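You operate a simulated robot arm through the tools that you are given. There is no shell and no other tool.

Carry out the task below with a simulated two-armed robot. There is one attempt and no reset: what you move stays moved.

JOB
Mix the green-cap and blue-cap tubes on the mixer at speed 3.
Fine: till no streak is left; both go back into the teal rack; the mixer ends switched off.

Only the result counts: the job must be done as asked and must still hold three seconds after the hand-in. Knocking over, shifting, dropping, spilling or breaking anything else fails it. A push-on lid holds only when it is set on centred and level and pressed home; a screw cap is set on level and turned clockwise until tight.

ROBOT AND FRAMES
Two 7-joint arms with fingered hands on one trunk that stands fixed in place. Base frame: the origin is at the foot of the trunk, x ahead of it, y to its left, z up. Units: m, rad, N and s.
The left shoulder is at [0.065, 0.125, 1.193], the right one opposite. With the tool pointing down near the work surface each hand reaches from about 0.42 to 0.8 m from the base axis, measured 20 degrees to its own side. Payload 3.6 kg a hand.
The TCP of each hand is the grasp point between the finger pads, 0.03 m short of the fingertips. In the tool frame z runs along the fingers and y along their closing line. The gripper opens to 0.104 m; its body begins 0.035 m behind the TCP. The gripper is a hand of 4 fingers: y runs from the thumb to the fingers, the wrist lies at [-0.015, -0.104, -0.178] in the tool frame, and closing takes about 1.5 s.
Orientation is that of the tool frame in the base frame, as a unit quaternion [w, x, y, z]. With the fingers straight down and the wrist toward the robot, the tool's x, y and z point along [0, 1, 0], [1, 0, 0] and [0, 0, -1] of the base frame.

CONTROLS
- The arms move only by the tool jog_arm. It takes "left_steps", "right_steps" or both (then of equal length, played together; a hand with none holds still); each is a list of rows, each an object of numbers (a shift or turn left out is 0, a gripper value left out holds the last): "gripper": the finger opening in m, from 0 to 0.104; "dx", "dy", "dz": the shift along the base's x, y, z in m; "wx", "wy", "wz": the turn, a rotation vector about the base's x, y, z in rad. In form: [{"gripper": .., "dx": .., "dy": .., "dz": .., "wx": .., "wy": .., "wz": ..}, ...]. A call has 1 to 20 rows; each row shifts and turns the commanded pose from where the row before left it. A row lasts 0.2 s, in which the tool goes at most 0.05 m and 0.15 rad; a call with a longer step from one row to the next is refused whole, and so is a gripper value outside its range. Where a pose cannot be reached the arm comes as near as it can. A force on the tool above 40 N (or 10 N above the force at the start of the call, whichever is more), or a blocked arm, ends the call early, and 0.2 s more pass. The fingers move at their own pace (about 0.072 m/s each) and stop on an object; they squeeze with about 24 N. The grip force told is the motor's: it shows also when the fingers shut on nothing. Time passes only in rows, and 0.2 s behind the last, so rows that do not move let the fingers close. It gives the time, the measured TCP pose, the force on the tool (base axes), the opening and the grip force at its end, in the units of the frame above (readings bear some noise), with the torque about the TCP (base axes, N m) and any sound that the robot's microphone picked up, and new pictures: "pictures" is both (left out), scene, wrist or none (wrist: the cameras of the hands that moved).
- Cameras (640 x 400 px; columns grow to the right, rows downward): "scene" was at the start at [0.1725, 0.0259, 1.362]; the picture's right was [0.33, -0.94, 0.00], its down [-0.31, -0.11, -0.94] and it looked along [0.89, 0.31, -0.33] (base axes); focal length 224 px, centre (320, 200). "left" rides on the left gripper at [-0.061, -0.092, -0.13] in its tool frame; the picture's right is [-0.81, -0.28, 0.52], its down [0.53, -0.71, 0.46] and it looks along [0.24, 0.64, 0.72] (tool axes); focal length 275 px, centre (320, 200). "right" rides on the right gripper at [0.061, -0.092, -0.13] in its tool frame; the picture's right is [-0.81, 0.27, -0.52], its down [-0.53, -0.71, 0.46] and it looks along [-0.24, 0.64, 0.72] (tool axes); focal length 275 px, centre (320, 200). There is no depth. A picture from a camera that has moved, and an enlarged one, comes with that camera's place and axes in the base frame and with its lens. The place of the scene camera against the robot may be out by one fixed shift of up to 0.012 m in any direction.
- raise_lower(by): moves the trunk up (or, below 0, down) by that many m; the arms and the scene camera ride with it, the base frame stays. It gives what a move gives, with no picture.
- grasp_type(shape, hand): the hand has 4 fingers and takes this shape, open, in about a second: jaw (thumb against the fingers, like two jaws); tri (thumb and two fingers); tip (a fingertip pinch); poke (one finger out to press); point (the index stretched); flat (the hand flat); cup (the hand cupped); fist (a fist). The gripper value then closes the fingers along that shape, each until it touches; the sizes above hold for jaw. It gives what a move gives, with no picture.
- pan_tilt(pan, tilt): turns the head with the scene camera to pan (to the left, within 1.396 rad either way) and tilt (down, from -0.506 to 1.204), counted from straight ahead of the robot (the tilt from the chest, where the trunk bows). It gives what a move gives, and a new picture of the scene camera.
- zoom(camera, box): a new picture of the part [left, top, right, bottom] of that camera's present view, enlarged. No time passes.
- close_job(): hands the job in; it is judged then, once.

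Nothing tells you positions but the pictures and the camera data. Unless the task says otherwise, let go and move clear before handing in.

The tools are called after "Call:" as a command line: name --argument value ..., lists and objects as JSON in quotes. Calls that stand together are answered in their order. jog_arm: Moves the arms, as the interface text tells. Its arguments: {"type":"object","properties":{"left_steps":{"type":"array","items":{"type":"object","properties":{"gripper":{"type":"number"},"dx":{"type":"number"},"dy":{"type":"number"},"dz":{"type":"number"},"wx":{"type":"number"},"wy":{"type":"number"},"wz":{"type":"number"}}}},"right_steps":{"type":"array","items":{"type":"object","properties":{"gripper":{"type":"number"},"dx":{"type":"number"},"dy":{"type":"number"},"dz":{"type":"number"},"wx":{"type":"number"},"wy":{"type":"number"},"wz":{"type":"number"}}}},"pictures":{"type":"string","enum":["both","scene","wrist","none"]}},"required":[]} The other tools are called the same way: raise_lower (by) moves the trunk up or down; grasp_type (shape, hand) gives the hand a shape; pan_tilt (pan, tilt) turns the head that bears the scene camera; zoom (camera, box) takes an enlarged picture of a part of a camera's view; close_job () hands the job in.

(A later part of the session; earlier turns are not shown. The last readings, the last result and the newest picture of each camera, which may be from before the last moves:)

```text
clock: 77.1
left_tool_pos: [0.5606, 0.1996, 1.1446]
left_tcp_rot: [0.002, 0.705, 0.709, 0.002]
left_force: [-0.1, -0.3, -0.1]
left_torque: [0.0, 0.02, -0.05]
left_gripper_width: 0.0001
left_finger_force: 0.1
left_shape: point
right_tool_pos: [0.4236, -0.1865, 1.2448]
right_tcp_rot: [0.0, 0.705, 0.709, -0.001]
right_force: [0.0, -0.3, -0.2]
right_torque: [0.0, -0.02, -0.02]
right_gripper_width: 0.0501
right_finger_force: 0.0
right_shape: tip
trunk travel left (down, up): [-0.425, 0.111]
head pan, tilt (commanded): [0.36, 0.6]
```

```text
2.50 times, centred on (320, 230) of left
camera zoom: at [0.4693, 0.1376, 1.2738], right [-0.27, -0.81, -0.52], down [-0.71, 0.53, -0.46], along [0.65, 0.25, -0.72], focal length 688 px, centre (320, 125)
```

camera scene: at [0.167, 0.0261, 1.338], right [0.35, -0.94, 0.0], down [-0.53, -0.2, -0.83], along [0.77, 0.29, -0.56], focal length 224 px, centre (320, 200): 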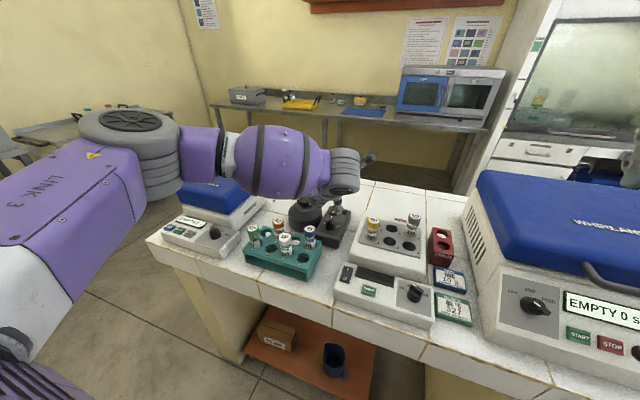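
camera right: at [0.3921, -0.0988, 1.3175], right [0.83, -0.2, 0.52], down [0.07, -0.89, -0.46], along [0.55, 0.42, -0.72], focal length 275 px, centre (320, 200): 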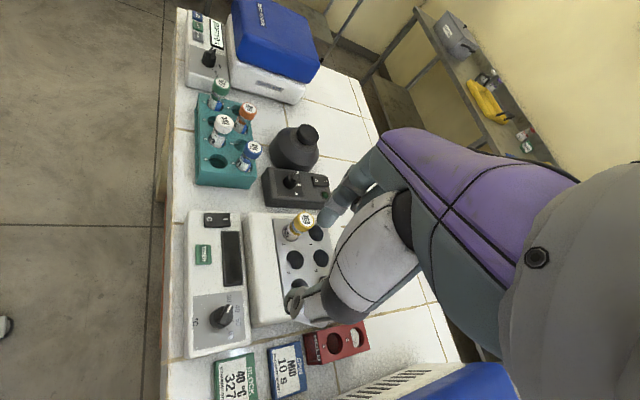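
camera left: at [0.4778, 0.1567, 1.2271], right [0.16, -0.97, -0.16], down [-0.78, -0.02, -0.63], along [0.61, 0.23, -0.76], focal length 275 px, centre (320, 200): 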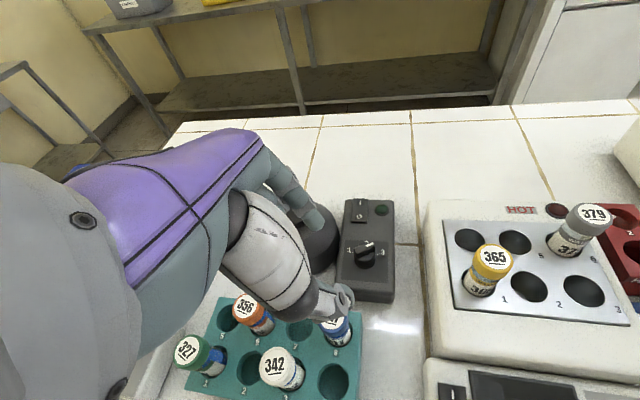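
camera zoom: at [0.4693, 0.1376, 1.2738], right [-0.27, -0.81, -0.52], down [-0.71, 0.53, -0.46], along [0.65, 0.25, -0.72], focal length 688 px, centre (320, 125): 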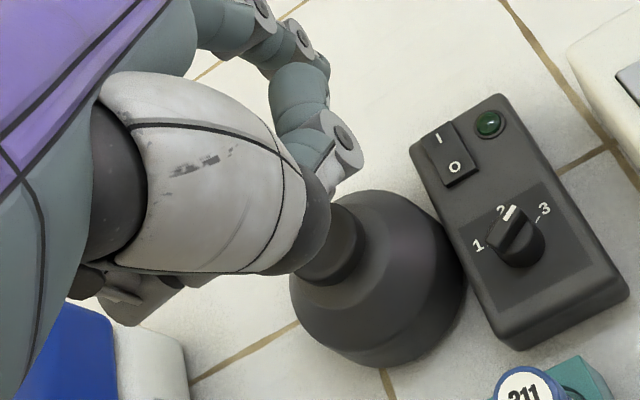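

The closed pinch has a tip location I already know, so I'll press the rocker with that rather than the poke shape. Moving above the "I" end.

Call:
grasp_type --shape "tip" --hand "left"

Call:
jog_arm --left_steps '[{"gripper": 0.0, "dx": 0.04, "dy": -0.002, "dz": -0.02}, {"dx": 0.04, "dy": -0.002, "dz": -0.025}, {"dx": 0.04, "dy": -0.002, "dz": -0.025}, {"dx": 0.03, "dy": -0.001, "dz": -0.03}, {"dx": 0.02, "dy": -0.001, "dz": -0.03}, {"dz": -0.01}, {}, {}]' --pictures "wrist"

Call:
zoom --camera "left" --box '[220, 170, 460, 330]'

Call:
zoom --camera "scene" --box '[270, 160, 370, 240]'

```text
clock: 78.0
left_tool_pos: [0.5606, 0.1986, 1.1443]
left_tcp_rot: [0.003, 0.705, 0.709, 0.003]
left_force: [0.0, 0.2, -0.1]
left_torque: [0.01, 0.01, -0.01]
left_gripper_width: 0.1037
left_finger_force: 0.0
left_shape: tip
right_tool_pos: [0.4229, -0.1873, 1.2443]
right_tcp_rot: [0.001, 0.705, 0.709, 0.0]
right_force: [0.0, -1.0, -0.3]
right_torque: [0.03, -0.02, 0.0]
right_gripper_width: 0.0501
right_finger_force: 0.0
right_shape: tip
trunk travel left (down, up): [-0.425, 0.111]
head pan, tilt (commanded): [0.36, 0.6]
```

```text
clock: 79.8
left_tool_pos: [0.7044, 0.1963, 1.0426]
left_tcp_rot: [0.003, 0.705, 0.709, 0.002]
left_force: [-0.1, -0.6, 0.1]
left_torque: [-0.03, 0.03, 0.01]
left_gripper_width: 0.0
left_finger_force: 24.2
left_shape: tip
left hand out of reach, approached as far as the arm can: row 4, 5
right_tool_pos: [0.4231, -0.1863, 1.2446]
right_tcp_rot: [0.0, 0.705, 0.709, -0.001]
right_force: [0.7, 0.2, 0.0]
right_torque: [-0.02, -0.01, 0.0]
right_gripper_width: 0.0501
right_finger_force: 0.0
right_shape: tip
trunk travel left (down, up): [-0.425, 0.111]
head pan, tilt (commanded): [0.36, 0.6]
camera left: at [0.6124, 0.135, 1.1732], right [-0.27, -0.81, -0.52], down [-0.71, 0.53, -0.46], along [0.65, 0.25, -0.72], focal length 275 px, centre (320, 200)
```

left: 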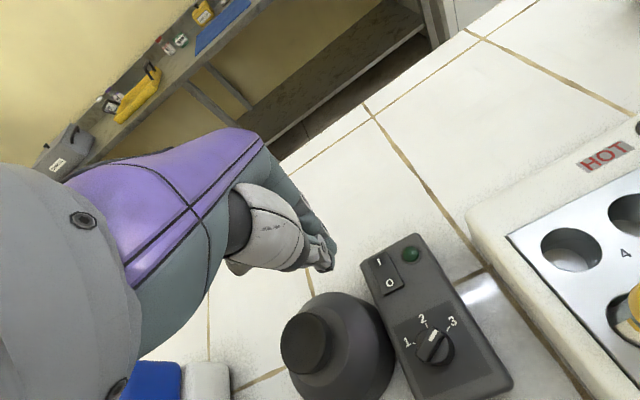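

```text
2.50 times, centred on (340, 250) of left
camera zoom: at [0.6124, 0.135, 1.1732], right [-0.27, -0.81, -0.52], down [-0.71, 0.53, -0.46], along [0.65, 0.25, -0.72], focal length 688 px, centre (270, 75)
```

zoom: 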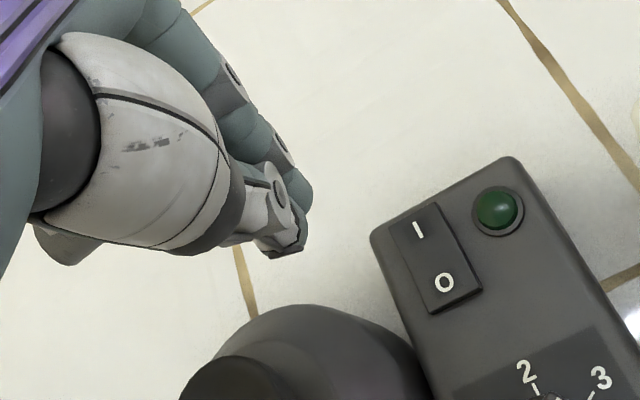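

```text
5.00 times, centred on (320, 200) of scene
camera zoom: at [0.1676, 0.0263, 1.3379], right [0.35, -0.94, 0.0], down [-0.53, -0.2, -0.82], along [0.77, 0.29, -0.57], focal length 1121 px, centre (320, 200)
```

zoom: 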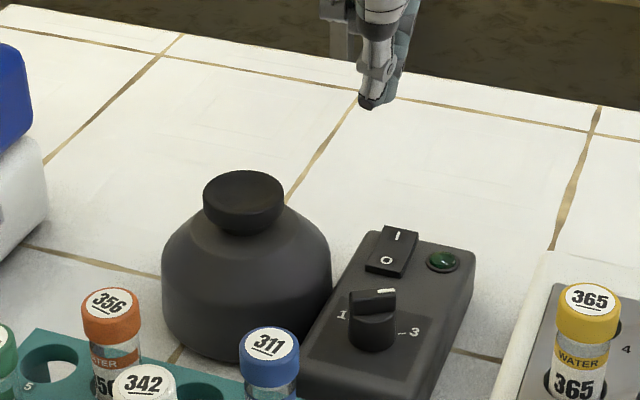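

The arm is at its forward limit at this height, and going lower should give more reach. I'll descend a little, then go forward, tips staying above the rocker.

Call:
jog_arm --left_steps '[{"dx": -0.004, "dz": -0.03}, {"dz": -0.03}, {"dx": 0.01, "dy": -0.003, "dz": -0.01}, {"dx": 0.01}, {"dx": 0.01}, {}]' --pictures "wrist"

Call:
zoom --camera "left" --box '[220, 170, 460, 330]'

Call:
zoom --camera "scene" --box '[290, 170, 370, 230]'

```text
clock: 81.2
left_tool_pos: [0.7073, 0.2001, 0.9744]
left_tcp_rot: [0.002, 0.706, 0.709, 0.003]
left_force: [0.8, 0.6, 0.4]
left_torque: [0.02, 0.03, 0.0]
left_gripper_width: 0.0001
left_finger_force: 23.7
left_shape: tip
left hand out of reach, approached as far as the arm can: row 3, 4, 5
right_tool_pos: [0.4222, -0.1875, 1.2449]
right_tcp_rot: [0.0, 0.705, 0.709, 0.0]
right_force: [0.1, 0.7, -0.7]
right_torque: [-0.02, 0.03, -0.03]
right_gripper_width: 0.05
right_finger_force: 0.1
right_shape: tip
trunk travel left (down, up): [-0.425, 0.111]
head pan, tilt (commanded): [0.36, 0.6]
camera left: at [0.615, 0.1391, 1.104], right [-0.27, -0.81, -0.52], down [-0.71, 0.53, -0.46], along [0.65, 0.25, -0.72], focal length 275 px, centre (320, 200)
```

left: 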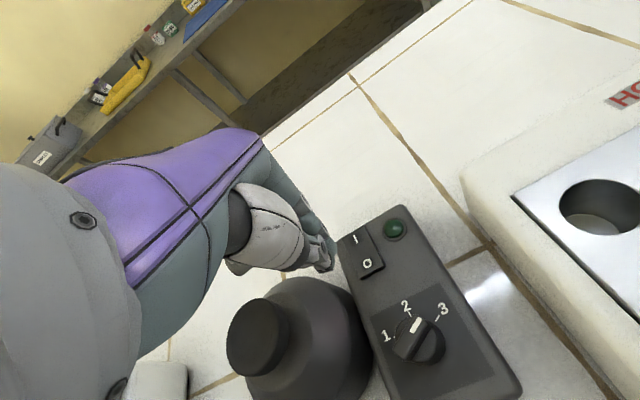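

```text
2.50 times, centred on (340, 250) of left
camera zoom: at [0.615, 0.1391, 1.104], right [-0.27, -0.81, -0.52], down [-0.71, 0.53, -0.46], along [0.65, 0.25, -0.72], focal length 688 px, centre (270, 75)
```

zoom: 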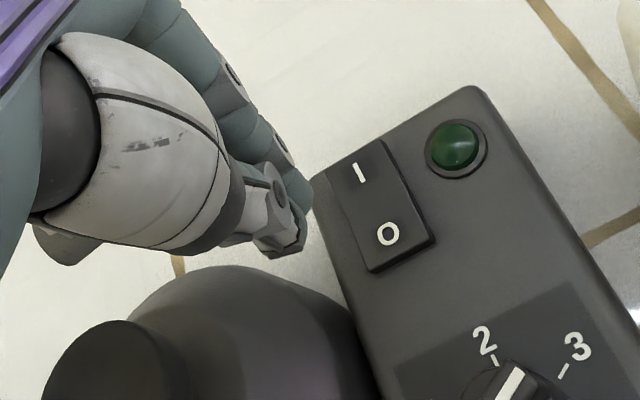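

```text
6.67 times, centred on (330, 200) of scene
camera zoom: at [0.1671, 0.0261, 1.338], right [0.35, -0.94, 0.0], down [-0.53, -0.2, -0.83], along [0.77, 0.29, -0.56], focal length 1495 px, centre (253, 200)
```

zoom: 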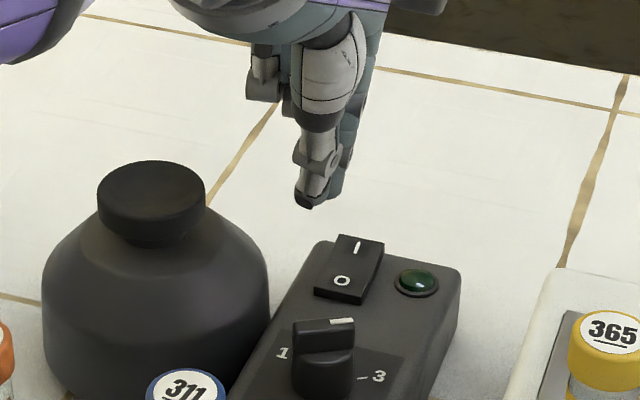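

Reach ends at about x 0.707 with a vertical tool. I'll pitch the fingers forward by 0.4 rad so the wrist stays back, then line up over the "I" end.

Call:
jog_arm --left_steps '[{"dz": 0.03}, {"dx": -0.01, "wy": -0.133}, {"wy": -0.133}, {"wy": -0.134}, {"dx": 0.01, "dy": -0.008}, {"dx": 0.01}, {}]' --pictures "wrist"

Call:
zoom --camera "left" --box '[220, 170, 460, 330]'

Call:
zoom --camera "scene" --box '[290, 170, 370, 230]'

```text
clock: 82.8
left_tool_pos: [0.718, 0.1924, 1.0063]
left_tcp_rot: [0.143, 0.691, 0.694, 0.142]
left_force: [-0.4, 0.3, -0.2]
left_torque: [0.03, 0.0, -0.02]
left_gripper_width: 0.0002
left_finger_force: 24.4
left_shape: tip
right_tool_pos: [0.4241, -0.1875, 1.2445]
right_tcp_rot: [0.0, 0.706, 0.708, 0.0]
right_force: [-0.3, -0.2, -0.8]
right_torque: [0.0, -0.01, 0.0]
right_gripper_width: 0.0506
right_finger_force: 0.1
right_shape: tip
trunk travel left (down, up): [-0.425, 0.111]
head pan, tilt (commanded): [0.36, 0.6]
camera left: at [0.5827, 0.1317, 1.0892], right [-0.05, -0.81, -0.58], down [-0.48, 0.53, -0.7], along [0.88, 0.25, -0.41], focal length 275 px, centre (320, 200)
```

left: 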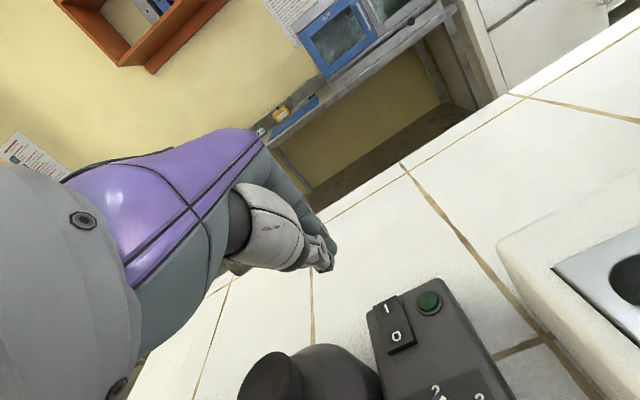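

```text
2.50 times, centred on (340, 250) of left
camera zoom: at [0.5827, 0.1317, 1.0892], right [-0.05, -0.81, -0.58], down [-0.48, 0.53, -0.7], along [0.88, 0.25, -0.41], focal length 688 px, centre (270, 75)
```

zoom: 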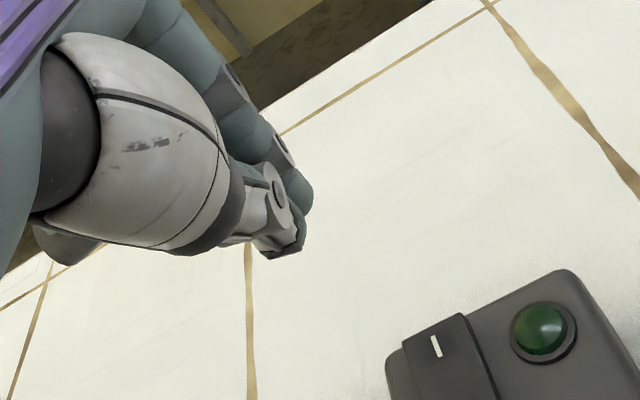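

```text
6.67 times, centred on (330, 200) of scene
camera zoom: at [0.1672, 0.026, 1.3379], right [0.35, -0.94, 0.0], down [-0.53, -0.2, -0.83], along [0.77, 0.29, -0.56], focal length 1495 px, centre (253, 200)
```

zoom: 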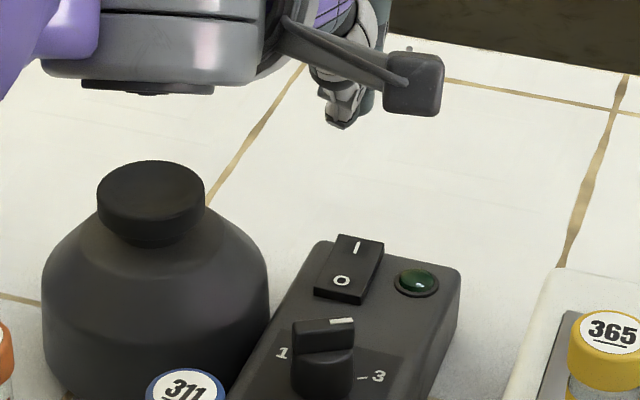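

The tip is over the "I" end at about (0.729, 0.192). Descending toward contact.

Call:
jog_arm --left_steps '[{"dy": -0.002, "dz": -0.02}, {"dz": -0.02}, {"dz": -0.008}, {}]' --pictures "none"

Call:
zoom --camera "left" --box '[260, 190, 440, 310]'

Call:
zoom --camera "scene" --box '[290, 170, 370, 230]'

```text
clock: 83.8
left_tool_pos: [0.7172, 0.1906, 0.9591]
left_tcp_rot: [0.143, 0.691, 0.694, 0.142]
left_force: [-0.5, 0.1, 0.1]
left_torque: [-0.01, 0.02, 0.02]
left_gripper_width: 0.0
left_finger_force: 23.7
left_shape: tip
right_tool_pos: [0.4233, -0.1867, 1.2441]
right_tcp_rot: [0.001, 0.706, 0.709, -0.001]
right_force: [-0.1, 0.7, 0.3]
right_torque: [0.03, 0.05, -0.01]
right_gripper_width: 0.0501
right_finger_force: 0.1
right_shape: tip
trunk travel left (down, up): [-0.425, 0.111]
head pan, tilt (commanded): [0.36, 0.6]
```

```text
3.33 times, centred on (350, 250) of left
camera zoom: at [0.5827, 0.1287, 1.0419], right [-0.05, -0.81, -0.58], down [-0.48, 0.53, -0.7], along [0.88, 0.25, -0.41], focal length 918 px, centre (220, 33)
```

zoom: 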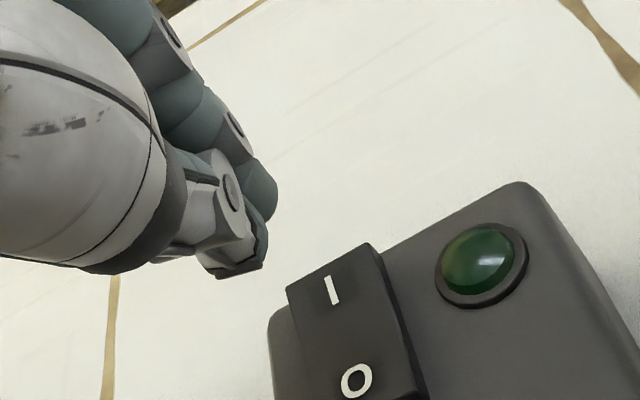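

```text
6.67 times, centred on (330, 200) of scene
camera zoom: at [0.1672, 0.0262, 1.3379], right [0.35, -0.94, 0.0], down [-0.53, -0.2, -0.83], along [0.77, 0.29, -0.56], focal length 1495 px, centre (253, 200)
```

zoom: 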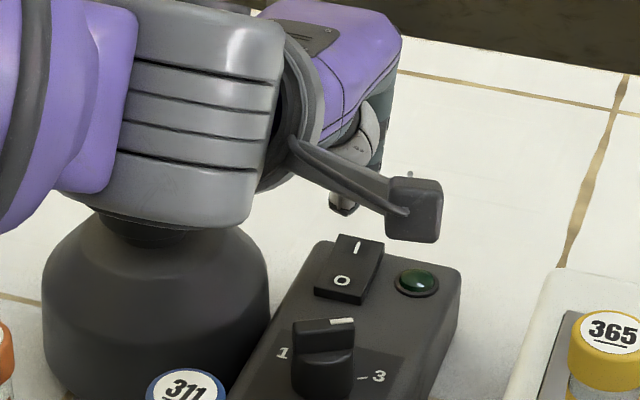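

Triangulating again puts the "I" mark nearer (0.737, 0.189, 0.90), so I'm a little short. I'll shift forward 6 mm and press down gradually, watching force and sound.

Call:
jog_arm --left_steps '[{"dx": 0.006, "dy": -0.003}, {"dz": -0.006}, {"dz": -0.006}, {"dz": -0.006}, {"dz": -0.004}, {"dz": -0.003}]' --pictures "none"

Call:
zoom --camera "left" --box '[260, 190, 440, 310]'

Call:
zoom --camera "scene" --box '[290, 170, 370, 230]'

```text
clock: 85.2
left_tool_pos: [0.723, 0.1871, 0.9323]
left_tcp_rot: [0.143, 0.691, 0.694, 0.143]
left_force: [-0.2, 0.7, 0.6]
left_torque: [0.01, 0.03, -0.02]
left_gripper_width: 0.0
left_finger_force: 23.8
left_shape: tip
right_tool_pos: [0.4239, -0.1874, 1.2445]
right_tcp_rot: [-0.001, 0.706, 0.709, -0.001]
right_force: [-0.2, -0.1, 0.2]
right_torque: [-0.01, 0.04, -0.01]
right_gripper_width: 0.0499
right_finger_force: 0.0
right_shape: tip
trunk travel left (down, up): [-0.425, 0.111]
head pan, tilt (commanded): [0.36, 0.6]
```

```text
3.33 times, centred on (350, 250) of left
camera zoom: at [0.5883, 0.1262, 1.0154], right [-0.05, -0.81, -0.58], down [-0.48, 0.53, -0.7], along [0.88, 0.25, -0.41], focal length 918 px, centre (220, 33)
```

zoom: 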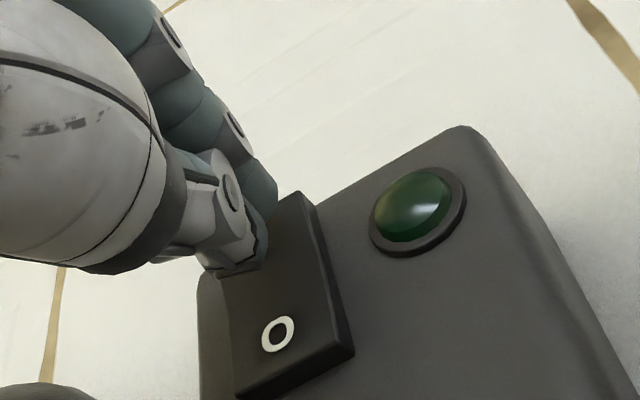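

```text
6.67 times, centred on (330, 200) of scene
camera zoom: at [0.1672, 0.0262, 1.3379], right [0.35, -0.94, 0.0], down [-0.53, -0.2, -0.83], along [0.77, 0.29, -0.56], focal length 1495 px, centre (253, 200)
```

zoom: 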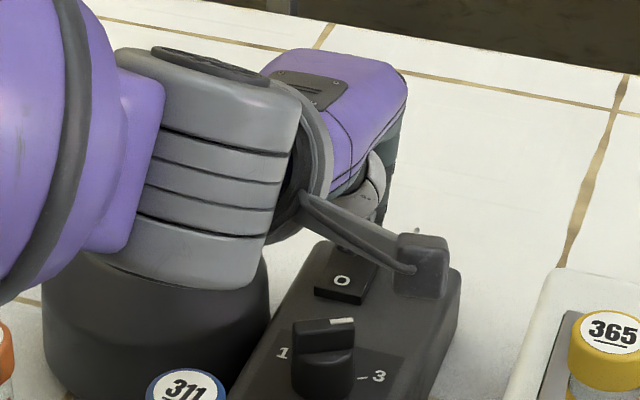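

Call:
jog_arm --left_steps '[{"dz": -0.003}, {"dz": -0.003}, {"dz": -0.003}]' --pictures "none"

Call:
zoom --camera "left" --box '[260, 190, 440, 310]'

```text
clock: 86.0
left_tool_pos: [0.7225, 0.1869, 0.927]
left_tcp_rot: [0.145, 0.691, 0.693, 0.145]
left_force: [-2.0, -2.3, 13.2]
left_torque: [-0.01, -0.04, 0.01]
left_gripper_width: 0.0
left_finger_force: 24.1
left_shape: tip
right_tool_pos: [0.4213, -0.1875, 1.2456]
right_tcp_rot: [0.001, 0.705, 0.709, 0.0]
right_force: [-0.2, -0.2, -0.2]
right_torque: [-0.03, -0.01, -0.02]
right_gripper_width: 0.0499
right_finger_force: 0.1
right_shape: tip
trunk travel left (down, up): [-0.425, 0.111]
head pan, tilt (commanded): [0.36, 0.6]
```

```text
3.33 times, centred on (350, 250) of left
camera zoom: at [0.588, 0.1255, 1.0095], right [-0.04, -0.81, -0.58], down [-0.47, 0.53, -0.7], along [0.88, 0.25, -0.41], focal length 918 px, centre (220, 33)
```

zoom: 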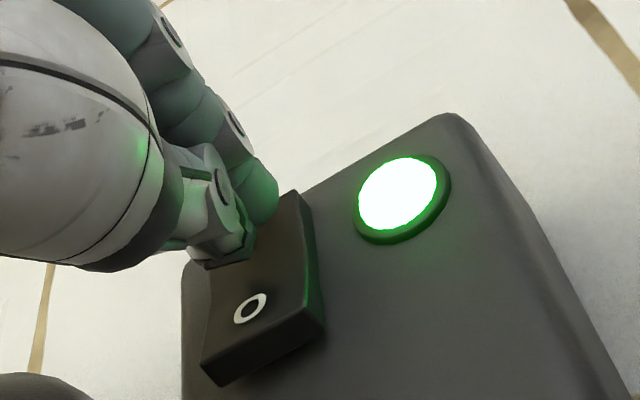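

The lamp is lit, so the mixer is switched on. I'll lift straight off and check.

Call:
jog_arm --left_steps '[{"dz": 0.01}, {"dz": 0.03}, {"dz": 0.03}, {"dz": 0.03, "dx": -0.02}, {"dx": -0.04, "wy": 0.133}, {"dx": -0.04, "wy": 0.133, "dz": 0.02}, {"dx": -0.04, "wy": 0.134, "dz": 0.02}]' --pictures "both"

Call:
zoom --camera "scene" --box '[270, 160, 370, 240]'

```text
clock: 87.6
left_tool_pos: [0.5802, 0.1892, 1.0642]
left_tcp_rot: [0.001, 0.706, 0.709, 0.003]
left_force: [-0.8, 0.7, -0.4]
left_torque: [0.0, 0.01, 0.01]
left_gripper_width: 0.0
left_finger_force: 24.1
left_shape: tip
right_tool_pos: [0.4223, -0.186, 1.245]
right_tcp_rot: [0.0, 0.705, 0.709, 0.001]
right_force: [-0.1, 0.2, 0.2]
right_torque: [0.0, -0.02, -0.01]
right_gripper_width: 0.05
right_finger_force: 0.1
right_shape: tip
trunk travel left (down, up): [-0.425, 0.111]
head pan, tilt (commanded): [0.36, 0.6]
camera scene: at [0.1666, 0.026, 1.338], right [0.35, -0.94, 0.0], down [-0.53, -0.2, -0.83], along [0.77, 0.29, -0.56], focal length 224 px, centre (320, 200)
camera left: at [0.4893, 0.1272, 1.1932], right [-0.27, -0.81, -0.52], down [-0.71, 0.53, -0.46], along [0.65, 0.25, -0.72], focal length 275 px, centre (320, 200)
```

scene: 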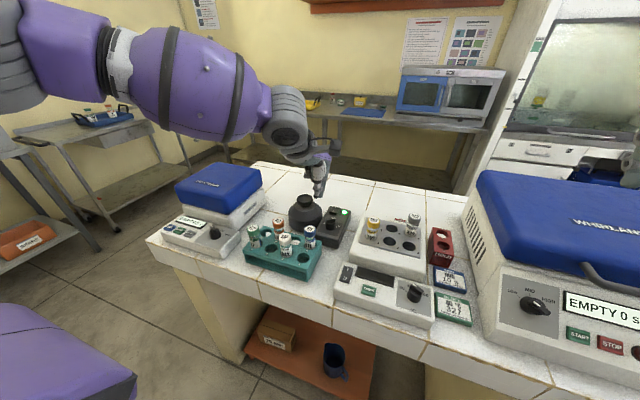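
left: 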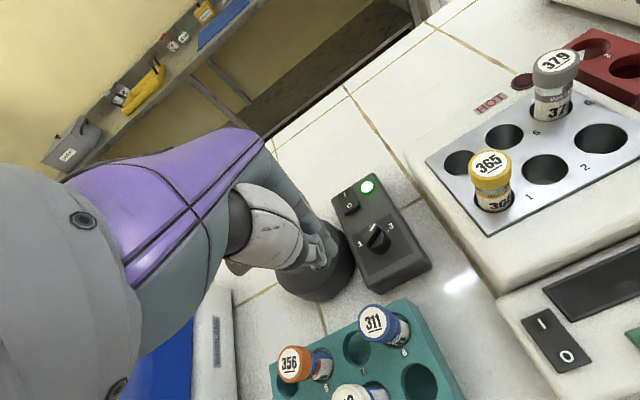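

```text
5.00 times, centred on (320, 200) of scene
camera zoom: at [0.1666, 0.026, 1.338], right [0.35, -0.94, 0.0], down [-0.53, -0.2, -0.83], along [0.77, 0.29, -0.56], focal length 1121 px, centre (320, 200)
```

zoom: 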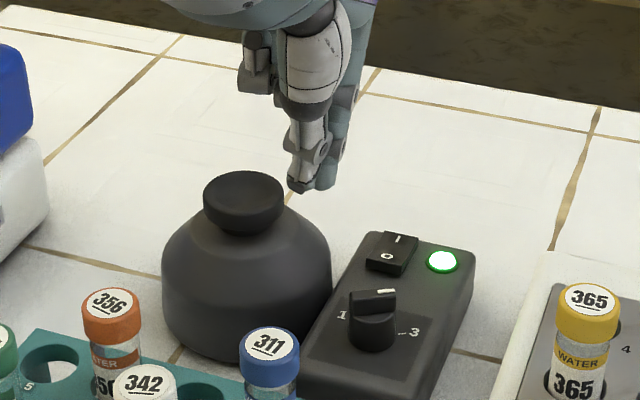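

The switch is on and the knob is at 3. Next is the blue tube: I'll take the tri shape, move over slot 8 and localise the cap.

Call:
grasp_type --shape "tri" --hand "left"

Call:
zoom --camera "left" --box '[300, 250, 460, 400]'

Call:
jog_arm --left_steps '[{"gripper": 0.07, "dx": -0.02, "dy": 0.01, "dz": 0.015}, {"dx": -0.013, "dy": 0.003, "dz": 0.015}, {}]' --pictures "wrist"

Call:
zoom --camera "left" --box '[220, 200, 460, 400]'

Call:
zoom --camera "scene" --box '[230, 160, 350, 280]'

```text
clock: 88.5
left_tool_pos: [0.5838, 0.1891, 1.0622]
left_tcp_rot: [0.003, 0.706, 0.708, 0.002]
left_force: [-0.5, 0.4, -0.2]
left_torque: [0.0, -0.02, 0.01]
left_gripper_width: 0.1035
left_finger_force: 0.0
left_shape: tri
right_tool_pos: [0.4229, -0.1877, 1.2445]
right_tcp_rot: [0.0, 0.706, 0.708, 0.0]
right_force: [0.6, 0.5, 0.4]
right_torque: [-0.01, -0.01, -0.01]
right_gripper_width: 0.0501
right_finger_force: 0.1
right_shape: tip
trunk travel left (down, up): [-0.425, 0.111]
head pan, tilt (commanded): [0.36, 0.6]
```

```text
2.67 times, centred on (380, 325) of left
camera zoom: at [0.4904, 0.1272, 1.1927], right [-0.27, -0.81, -0.52], down [-0.71, 0.53, -0.46], along [0.65, 0.25, -0.72], focal length 734 px, centre (160, -133)
```

zoom: 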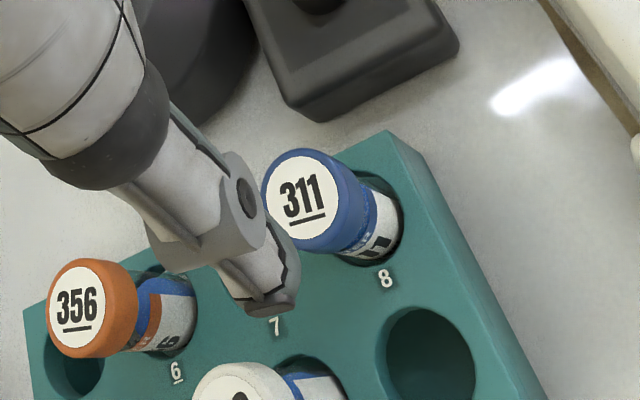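

```text
clock: 89.3
left_tool_pos: [0.5512, 0.2018, 1.0955]
left_tcp_rot: [0.003, 0.706, 0.708, 0.003]
left_force: [-1.0, 1.2, 0.6]
left_torque: [0.02, 0.02, 0.01]
left_gripper_width: 0.0703
left_finger_force: 0.0
left_shape: tri
right_tool_pos: [0.4228, -0.1878, 1.2446]
right_tcp_rot: [0.0, 0.705, 0.709, 0.0]
right_force: [0.7, -0.2, -0.5]
right_torque: [0.03, 0.01, -0.01]
right_gripper_width: 0.0499
right_finger_force: 0.0
right_shape: tip
trunk travel left (down, up): [-0.425, 0.111]
head pan, tilt (commanded): [0.36, 0.6]
camera left: at [0.4593, 0.1415, 1.2243], right [-0.27, -0.81, -0.52], down [-0.71, 0.53, -0.46], along [0.65, 0.25, -0.72], focal length 275 px, centre (320, 200)
```

left: 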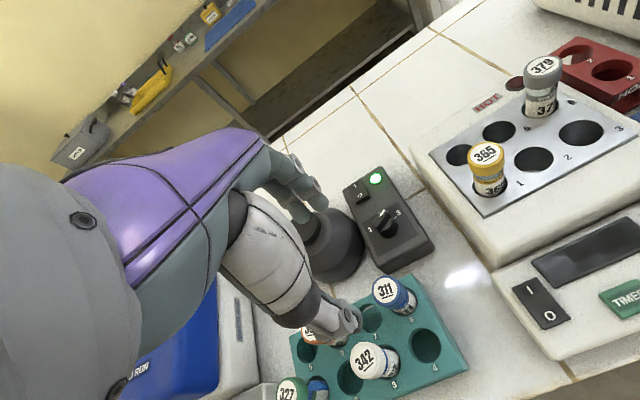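

```text
2.00 times, centred on (340, 300) of left
camera zoom: at [0.4593, 0.1415, 1.2243], right [-0.27, -0.81, -0.52], down [-0.71, 0.53, -0.46], along [0.65, 0.25, -0.72], focal length 551 px, centre (280, 0)
```

zoom: 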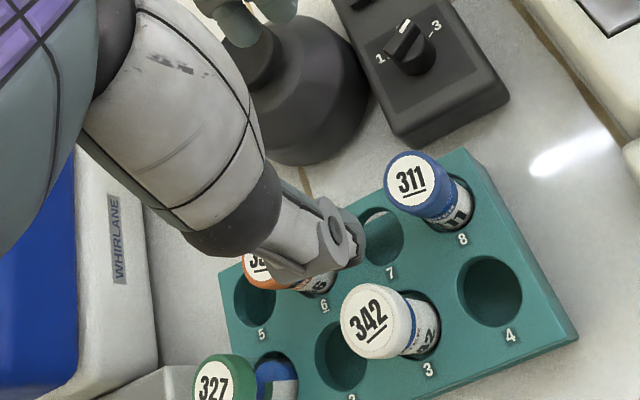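

```text
3.33 times, centred on (290, 220) of scene
camera zoom: at [0.1673, 0.0263, 1.3379], right [0.35, -0.94, 0.0], down [-0.53, -0.2, -0.82], along [0.77, 0.29, -0.57], focal length 748 px, centre (420, 133)
```

zoom: 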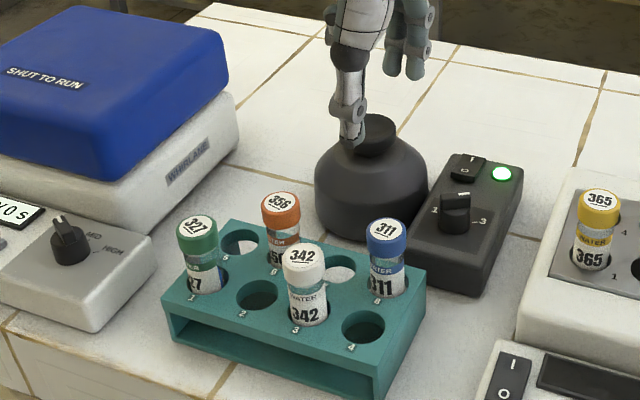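

The blue cap top triangulates to (0.552, 0.202, 0.962) and the rack top to z ≈ 0.905, so I'm lined up. I'll descend to just above cap level and check clearance.

Call:
jog_arm --left_steps '[{"dz": -0.03}, {"dz": -0.03}, {"dz": -0.025}, {}]' --pictures "wrist"

Call:
zoom --camera "left" --box '[220, 170, 460, 350]'

Call:
zoom --camera "scene" --box '[250, 170, 350, 260]'

```text
clock: 90.3
left_tool_pos: [0.5474, 0.1989, 1.0099]
left_tcp_rot: [0.002, 0.706, 0.708, 0.003]
left_force: [-0.9, 0.9, 0.7]
left_torque: [-0.02, 0.04, 0.0]
left_gripper_width: 0.0704
left_finger_force: 0.1
left_shape: tri
right_tool_pos: [0.4223, -0.1877, 1.2463]
right_tcp_rot: [0.0, 0.706, 0.708, 0.0]
right_force: [0.6, 1.0, 0.5]
right_torque: [0.0, -0.02, -0.01]
right_gripper_width: 0.0503
right_finger_force: 0.0
right_shape: tip
trunk travel left (down, up): [-0.425, 0.111]
head pan, tilt (commanded): [0.36, 0.6]
camera left: at [0.4558, 0.139, 1.139], right [-0.27, -0.81, -0.52], down [-0.71, 0.53, -0.46], along [0.65, 0.25, -0.72], focal length 275 px, centre (320, 200)
```

left: 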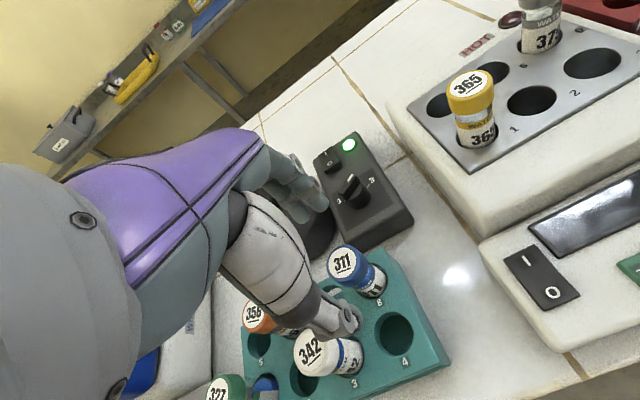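

```text
2.22 times, centred on (340, 260) of left
camera zoom: at [0.4558, 0.139, 1.139], right [-0.27, -0.81, -0.52], down [-0.71, 0.53, -0.46], along [0.65, 0.25, -0.72], focal length 612 px, centre (276, 67)
```

zoom: 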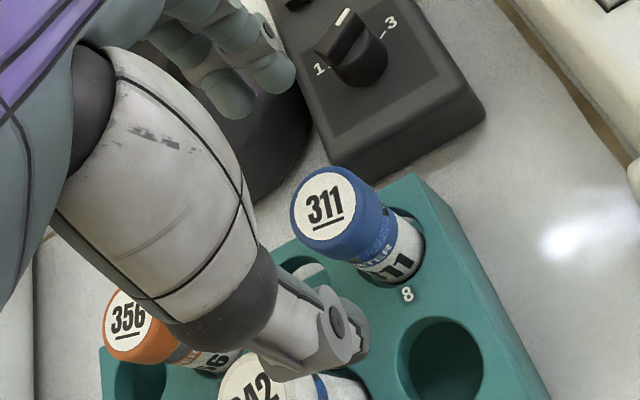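

```text
4.44 times, centred on (300, 215) of scene
camera zoom: at [0.1669, 0.026, 1.338], right [0.35, -0.94, 0.0], down [-0.53, -0.2, -0.83], along [0.77, 0.29, -0.56], focal length 997 px, centre (409, 133)
```

zoom: 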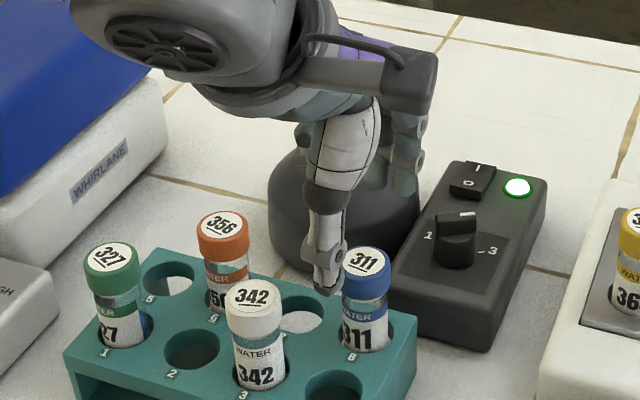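

The alignment is good apart from a few mm. I'll narrow the opening, correct +4 mm x and +2.5 mm y, and descend around the cap.

Call:
jog_arm --left_steps '[{"gripper": 0.058, "dx": 0.004, "dy": 0.0025}, {}, {"dz": -0.02}, {"dz": -0.02}, {"dz": -0.015}, {}]' --pictures "wrist"

Call:
zoom --camera "left" --box '[220, 170, 460, 350]'

Call:
zoom --camera "scene" --box '[250, 170, 350, 260]'

```text
clock: 91.7
left_tool_pos: [0.5549, 0.2006, 0.955]
left_tcp_rot: [0.003, 0.705, 0.709, 0.003]
left_force: [1.2, 0.5, 0.1]
left_torque: [-0.02, 0.01, -0.05]
left_gripper_width: 0.0581
left_finger_force: 0.1
left_shape: tri
right_tool_pos: [0.4233, -0.1865, 1.2451]
right_tcp_rot: [0.0, 0.705, 0.71, 0.0]
right_force: [-0.3, 0.1, 0.0]
right_torque: [0.02, -0.03, 0.01]
right_gripper_width: 0.05
right_finger_force: 0.0
right_shape: tip
trunk travel left (down, up): [-0.425, 0.111]
head pan, tilt (commanded): [0.36, 0.6]
camera left: at [0.4625, 0.1404, 1.0833], right [-0.27, -0.81, -0.52], down [-0.71, 0.53, -0.46], along [0.65, 0.25, -0.72], focal length 275 px, centre (320, 200)
```

left: 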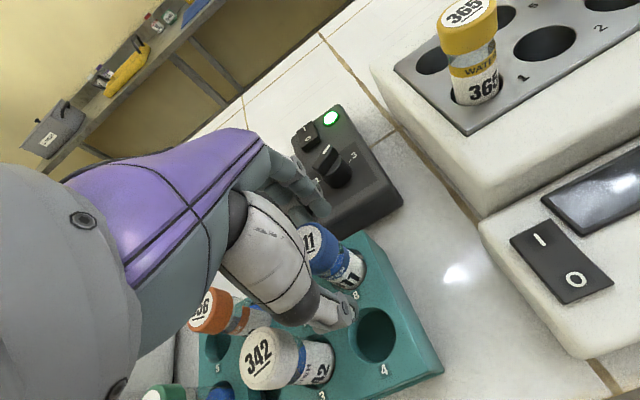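

```text
2.22 times, centred on (340, 260) of left
camera zoom: at [0.4625, 0.1404, 1.0833], right [-0.27, -0.81, -0.52], down [-0.71, 0.53, -0.46], along [0.65, 0.25, -0.72], focal length 612 px, centre (276, 67)
```

zoom: 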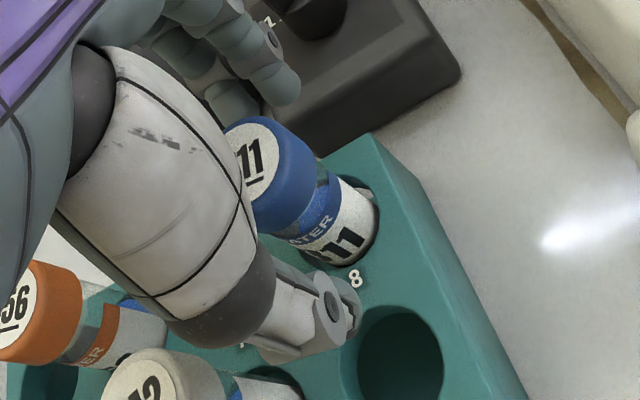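

```text
4.44 times, centred on (300, 215) of scene
camera zoom: at [0.167, 0.0261, 1.338], right [0.35, -0.94, 0.0], down [-0.53, -0.2, -0.83], along [0.77, 0.29, -0.56], focal length 997 px, centre (409, 133)
```

zoom: 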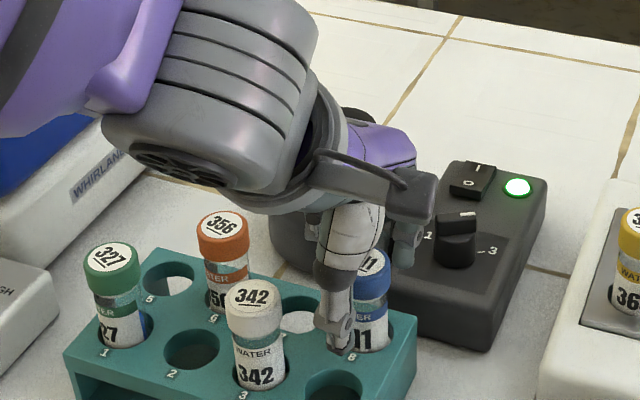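

Call:
jog_arm --left_steps '[{"dx": -0.002, "dy": 0.001, "dz": -0.011}, {}, {"gripper": 0.0}, {}, {}, {}, {}, {}]' --pictures "wrist"

Call:
zoom --camera "left" --box '[220, 170, 460, 350]'

Call:
zoom --camera "scene" --box '[250, 170, 350, 260]'

```text
clock: 93.5
left_tool_pos: [0.5521, 0.2033, 0.9426]
left_tcp_rot: [0.002, 0.706, 0.708, 0.003]
left_force: [-0.1, 0.0, 0.5]
left_torque: [0.02, 0.01, 0.01]
left_gripper_width: 0.0182
left_finger_force: 23.9
left_shape: tri
right_tool_pos: [0.423, -0.1885, 1.2448]
right_tcp_rot: [0.0, 0.706, 0.709, 0.0]
right_force: [0.9, -0.2, -0.8]
right_torque: [-0.01, 0.01, 0.01]
right_gripper_width: 0.0501
right_finger_force: 0.0
right_shape: tip
trunk travel left (down, up): [-0.425, 0.111]
head pan, tilt (commanded): [0.36, 0.6]
camera left: at [0.4606, 0.1424, 1.0722], right [-0.27, -0.81, -0.52], down [-0.71, 0.53, -0.46], along [0.65, 0.25, -0.72], focal length 275 px, centre (320, 200)
```

left: 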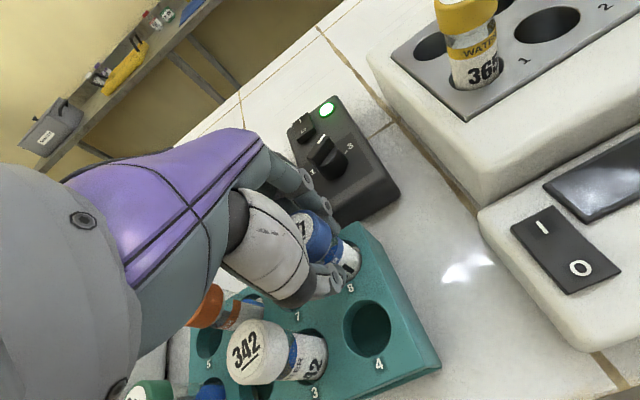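

```text
2.22 times, centred on (340, 260) of left
camera zoom: at [0.4606, 0.1424, 1.0722], right [-0.27, -0.81, -0.52], down [-0.71, 0.53, -0.46], along [0.65, 0.25, -0.72], focal length 612 px, centre (276, 67)
```

zoom: 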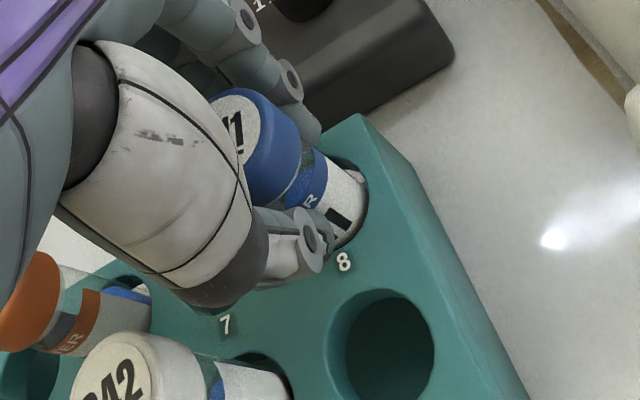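

```text
4.44 times, centred on (300, 215) of scene
camera zoom: at [0.1672, 0.0262, 1.3379], right [0.35, -0.94, 0.0], down [-0.53, -0.2, -0.83], along [0.77, 0.29, -0.56], focal length 997 px, centre (409, 133)
```

zoom: 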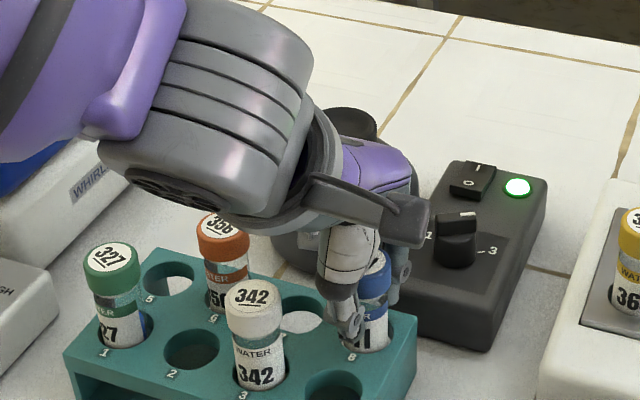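

The blue tube is gripped. Lifting it straight out of the rack.

Call:
jog_arm --left_steps '[{"dz": 0.01}, {"dz": 0.02}, {"dz": 0.03}, {"dz": 0.03}, {"dz": 0.03}, {"dz": 0.02}, {}]' --pictures "both"

Call:
zoom --camera "left" --box '[220, 170, 460, 350]'

Call:
zoom --camera "scene" --box '[260, 140, 360, 240]'

```text
clock: 95.1
left_tool_pos: [0.5526, 0.2043, 1.0846]
left_tcp_rot: [0.002, 0.706, 0.708, 0.001]
left_force: [-0.6, -0.6, -0.8]
left_torque: [0.01, 0.01, 0.01]
left_gripper_width: 0.0185
left_finger_force: 24.2
left_shape: tri
right_tool_pos: [0.4237, -0.1868, 1.2444]
right_tcp_rot: [0.001, 0.705, 0.709, 0.0]
right_force: [0.3, 0.2, 0.1]
right_torque: [0.04, -0.02, -0.04]
right_gripper_width: 0.05
right_finger_force: 0.1
right_shape: tip
trunk travel left (down, up): [-0.425, 0.111]
head pan, tilt (commanded): [0.36, 0.6]
camera scene: at [0.1673, 0.0263, 1.3379], right [0.35, -0.94, 0.0], down [-0.53, -0.2, -0.83], along [0.77, 0.29, -0.57], focal length 224 px, centre (320, 200)
camera left: at [0.4606, 0.1429, 1.2128], right [-0.27, -0.81, -0.52], down [-0.71, 0.53, -0.46], along [0.65, 0.25, -0.72], focal length 275 px, centre (320, 200)
```

scene: 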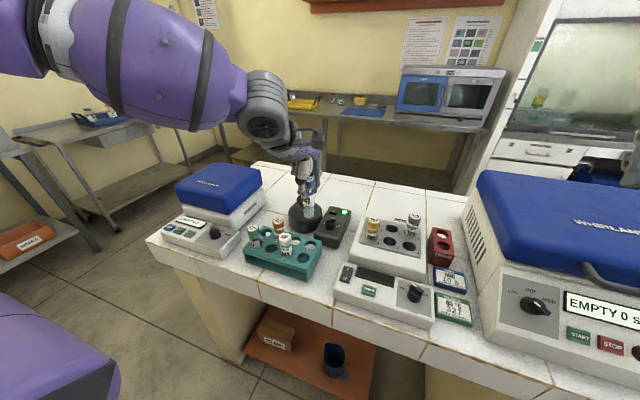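
left: 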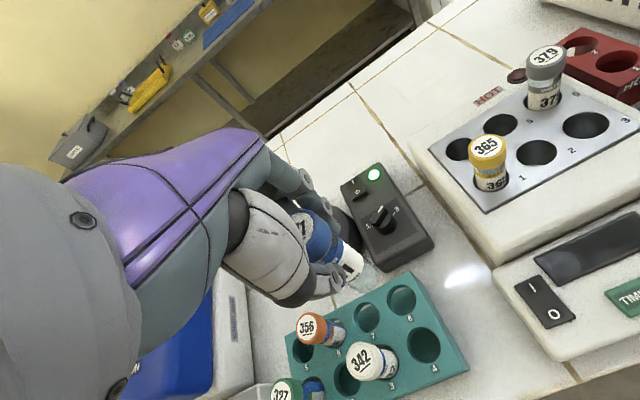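

```text
2.22 times, centred on (340, 260) of left
camera zoom: at [0.4606, 0.1429, 1.2128], right [-0.27, -0.81, -0.52], down [-0.71, 0.53, -0.46], along [0.65, 0.25, -0.72], focal length 612 px, centre (276, 67)
```

zoom: 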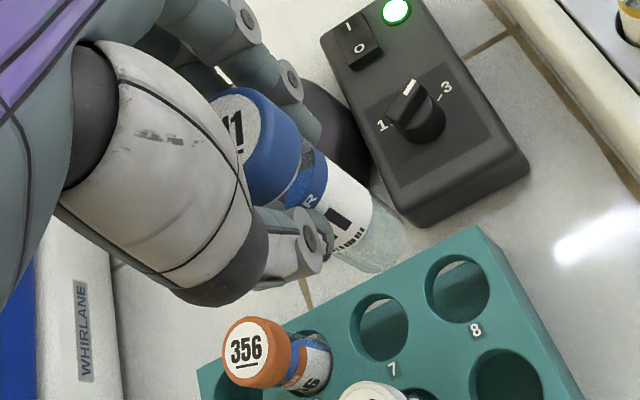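

```text
4.00 times, centred on (310, 190) of scene
camera zoom: at [0.1673, 0.0263, 1.3379], right [0.35, -0.94, 0.0], down [-0.53, -0.2, -0.83], along [0.77, 0.29, -0.57], focal length 897 px, centre (360, 240)
```

zoom: 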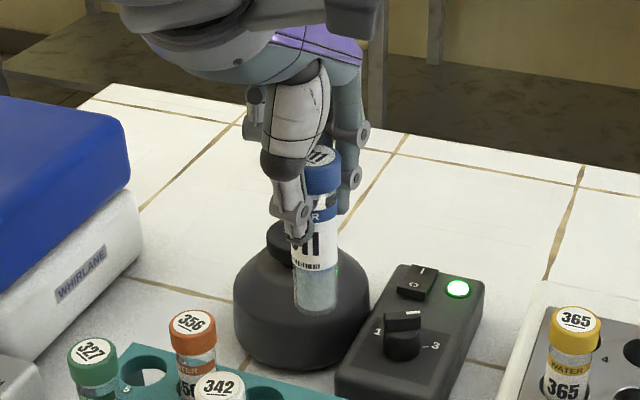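

The tube is held firmly and its clear lower body is showing. I'll zoom in on the liquid to see the streak before mixing.

Call:
zoom --camera "scene" --box '[325, 172, 357, 222]'

Call:
zoom --camera "left" --box '[300, 210, 420, 300]'

Call:
zoom --camera "right" --box '[0, 0, 640, 400]'

```text
8.00 times, centred on (341, 197) of scene
camera zoom: at [0.1673, 0.0263, 1.3379], right [0.35, -0.94, 0.0], down [-0.53, -0.2, -0.83], along [0.77, 0.29, -0.57], focal length 1794 px, centre (152, 224)
```

zoom: 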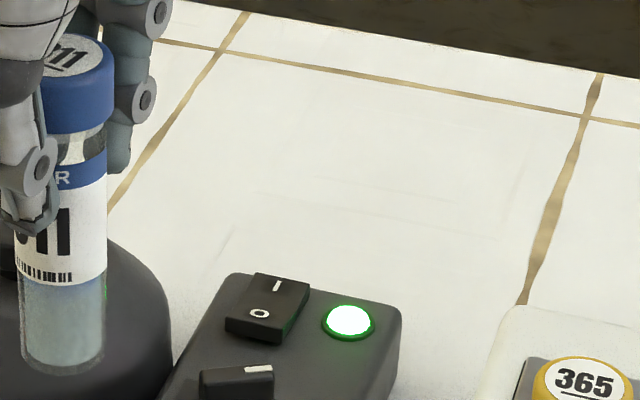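

```text
4.44 times, centred on (360, 255) of left
camera zoom: at [0.4606, 0.1429, 1.2128], right [-0.27, -0.81, -0.52], down [-0.71, 0.53, -0.46], along [0.65, 0.25, -0.72], focal length 1224 px, centre (142, -44)
```

zoom: 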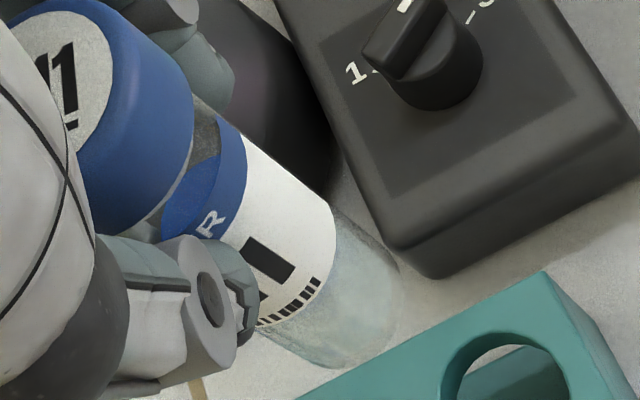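

```text
1.00 times, centred on (320, 200) of right (not enlarged: the box is as wide or as high as the picture)
camera zoom: at [0.3314, -0.1251, 1.3753], right [0.28, -0.81, 0.52], down [-0.71, -0.54, -0.46], along [0.65, -0.24, -0.72], focal length 275 px, centre (320, 200)
```

zoom: 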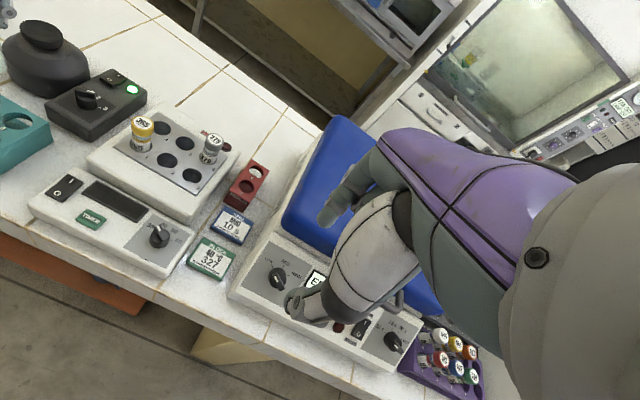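

Call:
zoom --camera "scene" --box '[322, 200, 350, 222]'

Call:
zoom --camera "scene" --box '[240, 215, 320, 265]'

```text
16.00 times, centred on (336, 211) of scene
camera zoom: at [0.1673, 0.0263, 1.3379], right [0.35, -0.94, 0.0], down [-0.53, -0.2, -0.83], along [0.77, 0.29, -0.57], focal length 3588 px, centre (64, 24)
```

zoom: 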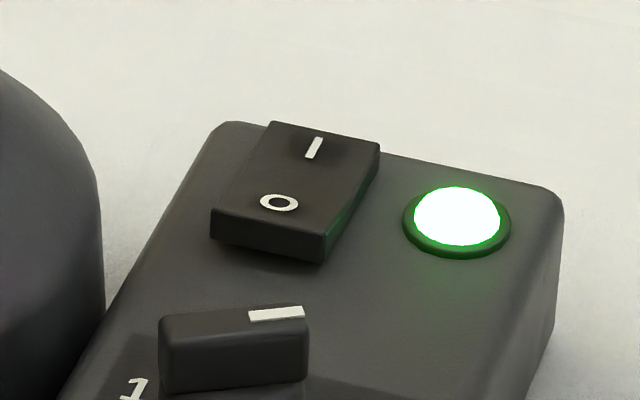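

```text
8.00 times, centred on (280, 240) of scene
camera zoom: at [0.1673, 0.0263, 1.3379], right [0.35, -0.94, 0.0], down [-0.53, -0.2, -0.83], along [0.77, 0.29, -0.57], focal length 1794 px, centre (640, -120)
```

zoom: 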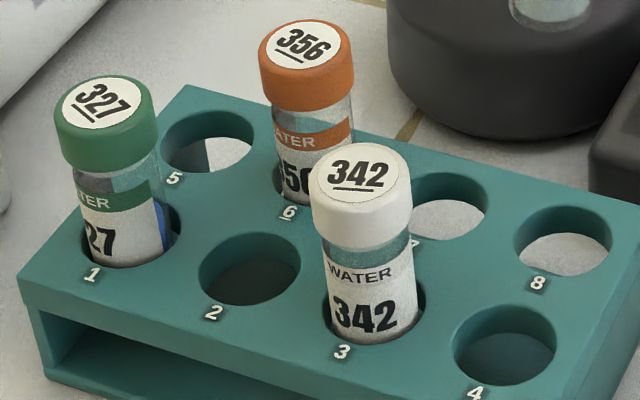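

Call:
zoom --camera "scene" --box '[292, 196, 328, 220]'

```text
16.00 times, centred on (310, 208) of scene
camera zoom: at [0.1673, 0.0263, 1.3379], right [0.35, -0.94, 0.0], down [-0.53, -0.2, -0.83], along [0.77, 0.29, -0.57], focal length 3588 px, centre (480, 72)
```

zoom: 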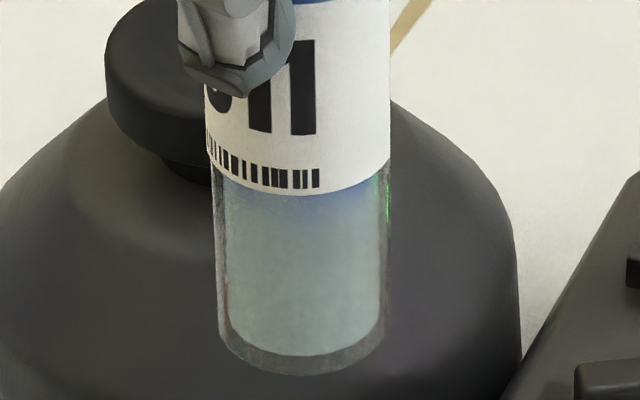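

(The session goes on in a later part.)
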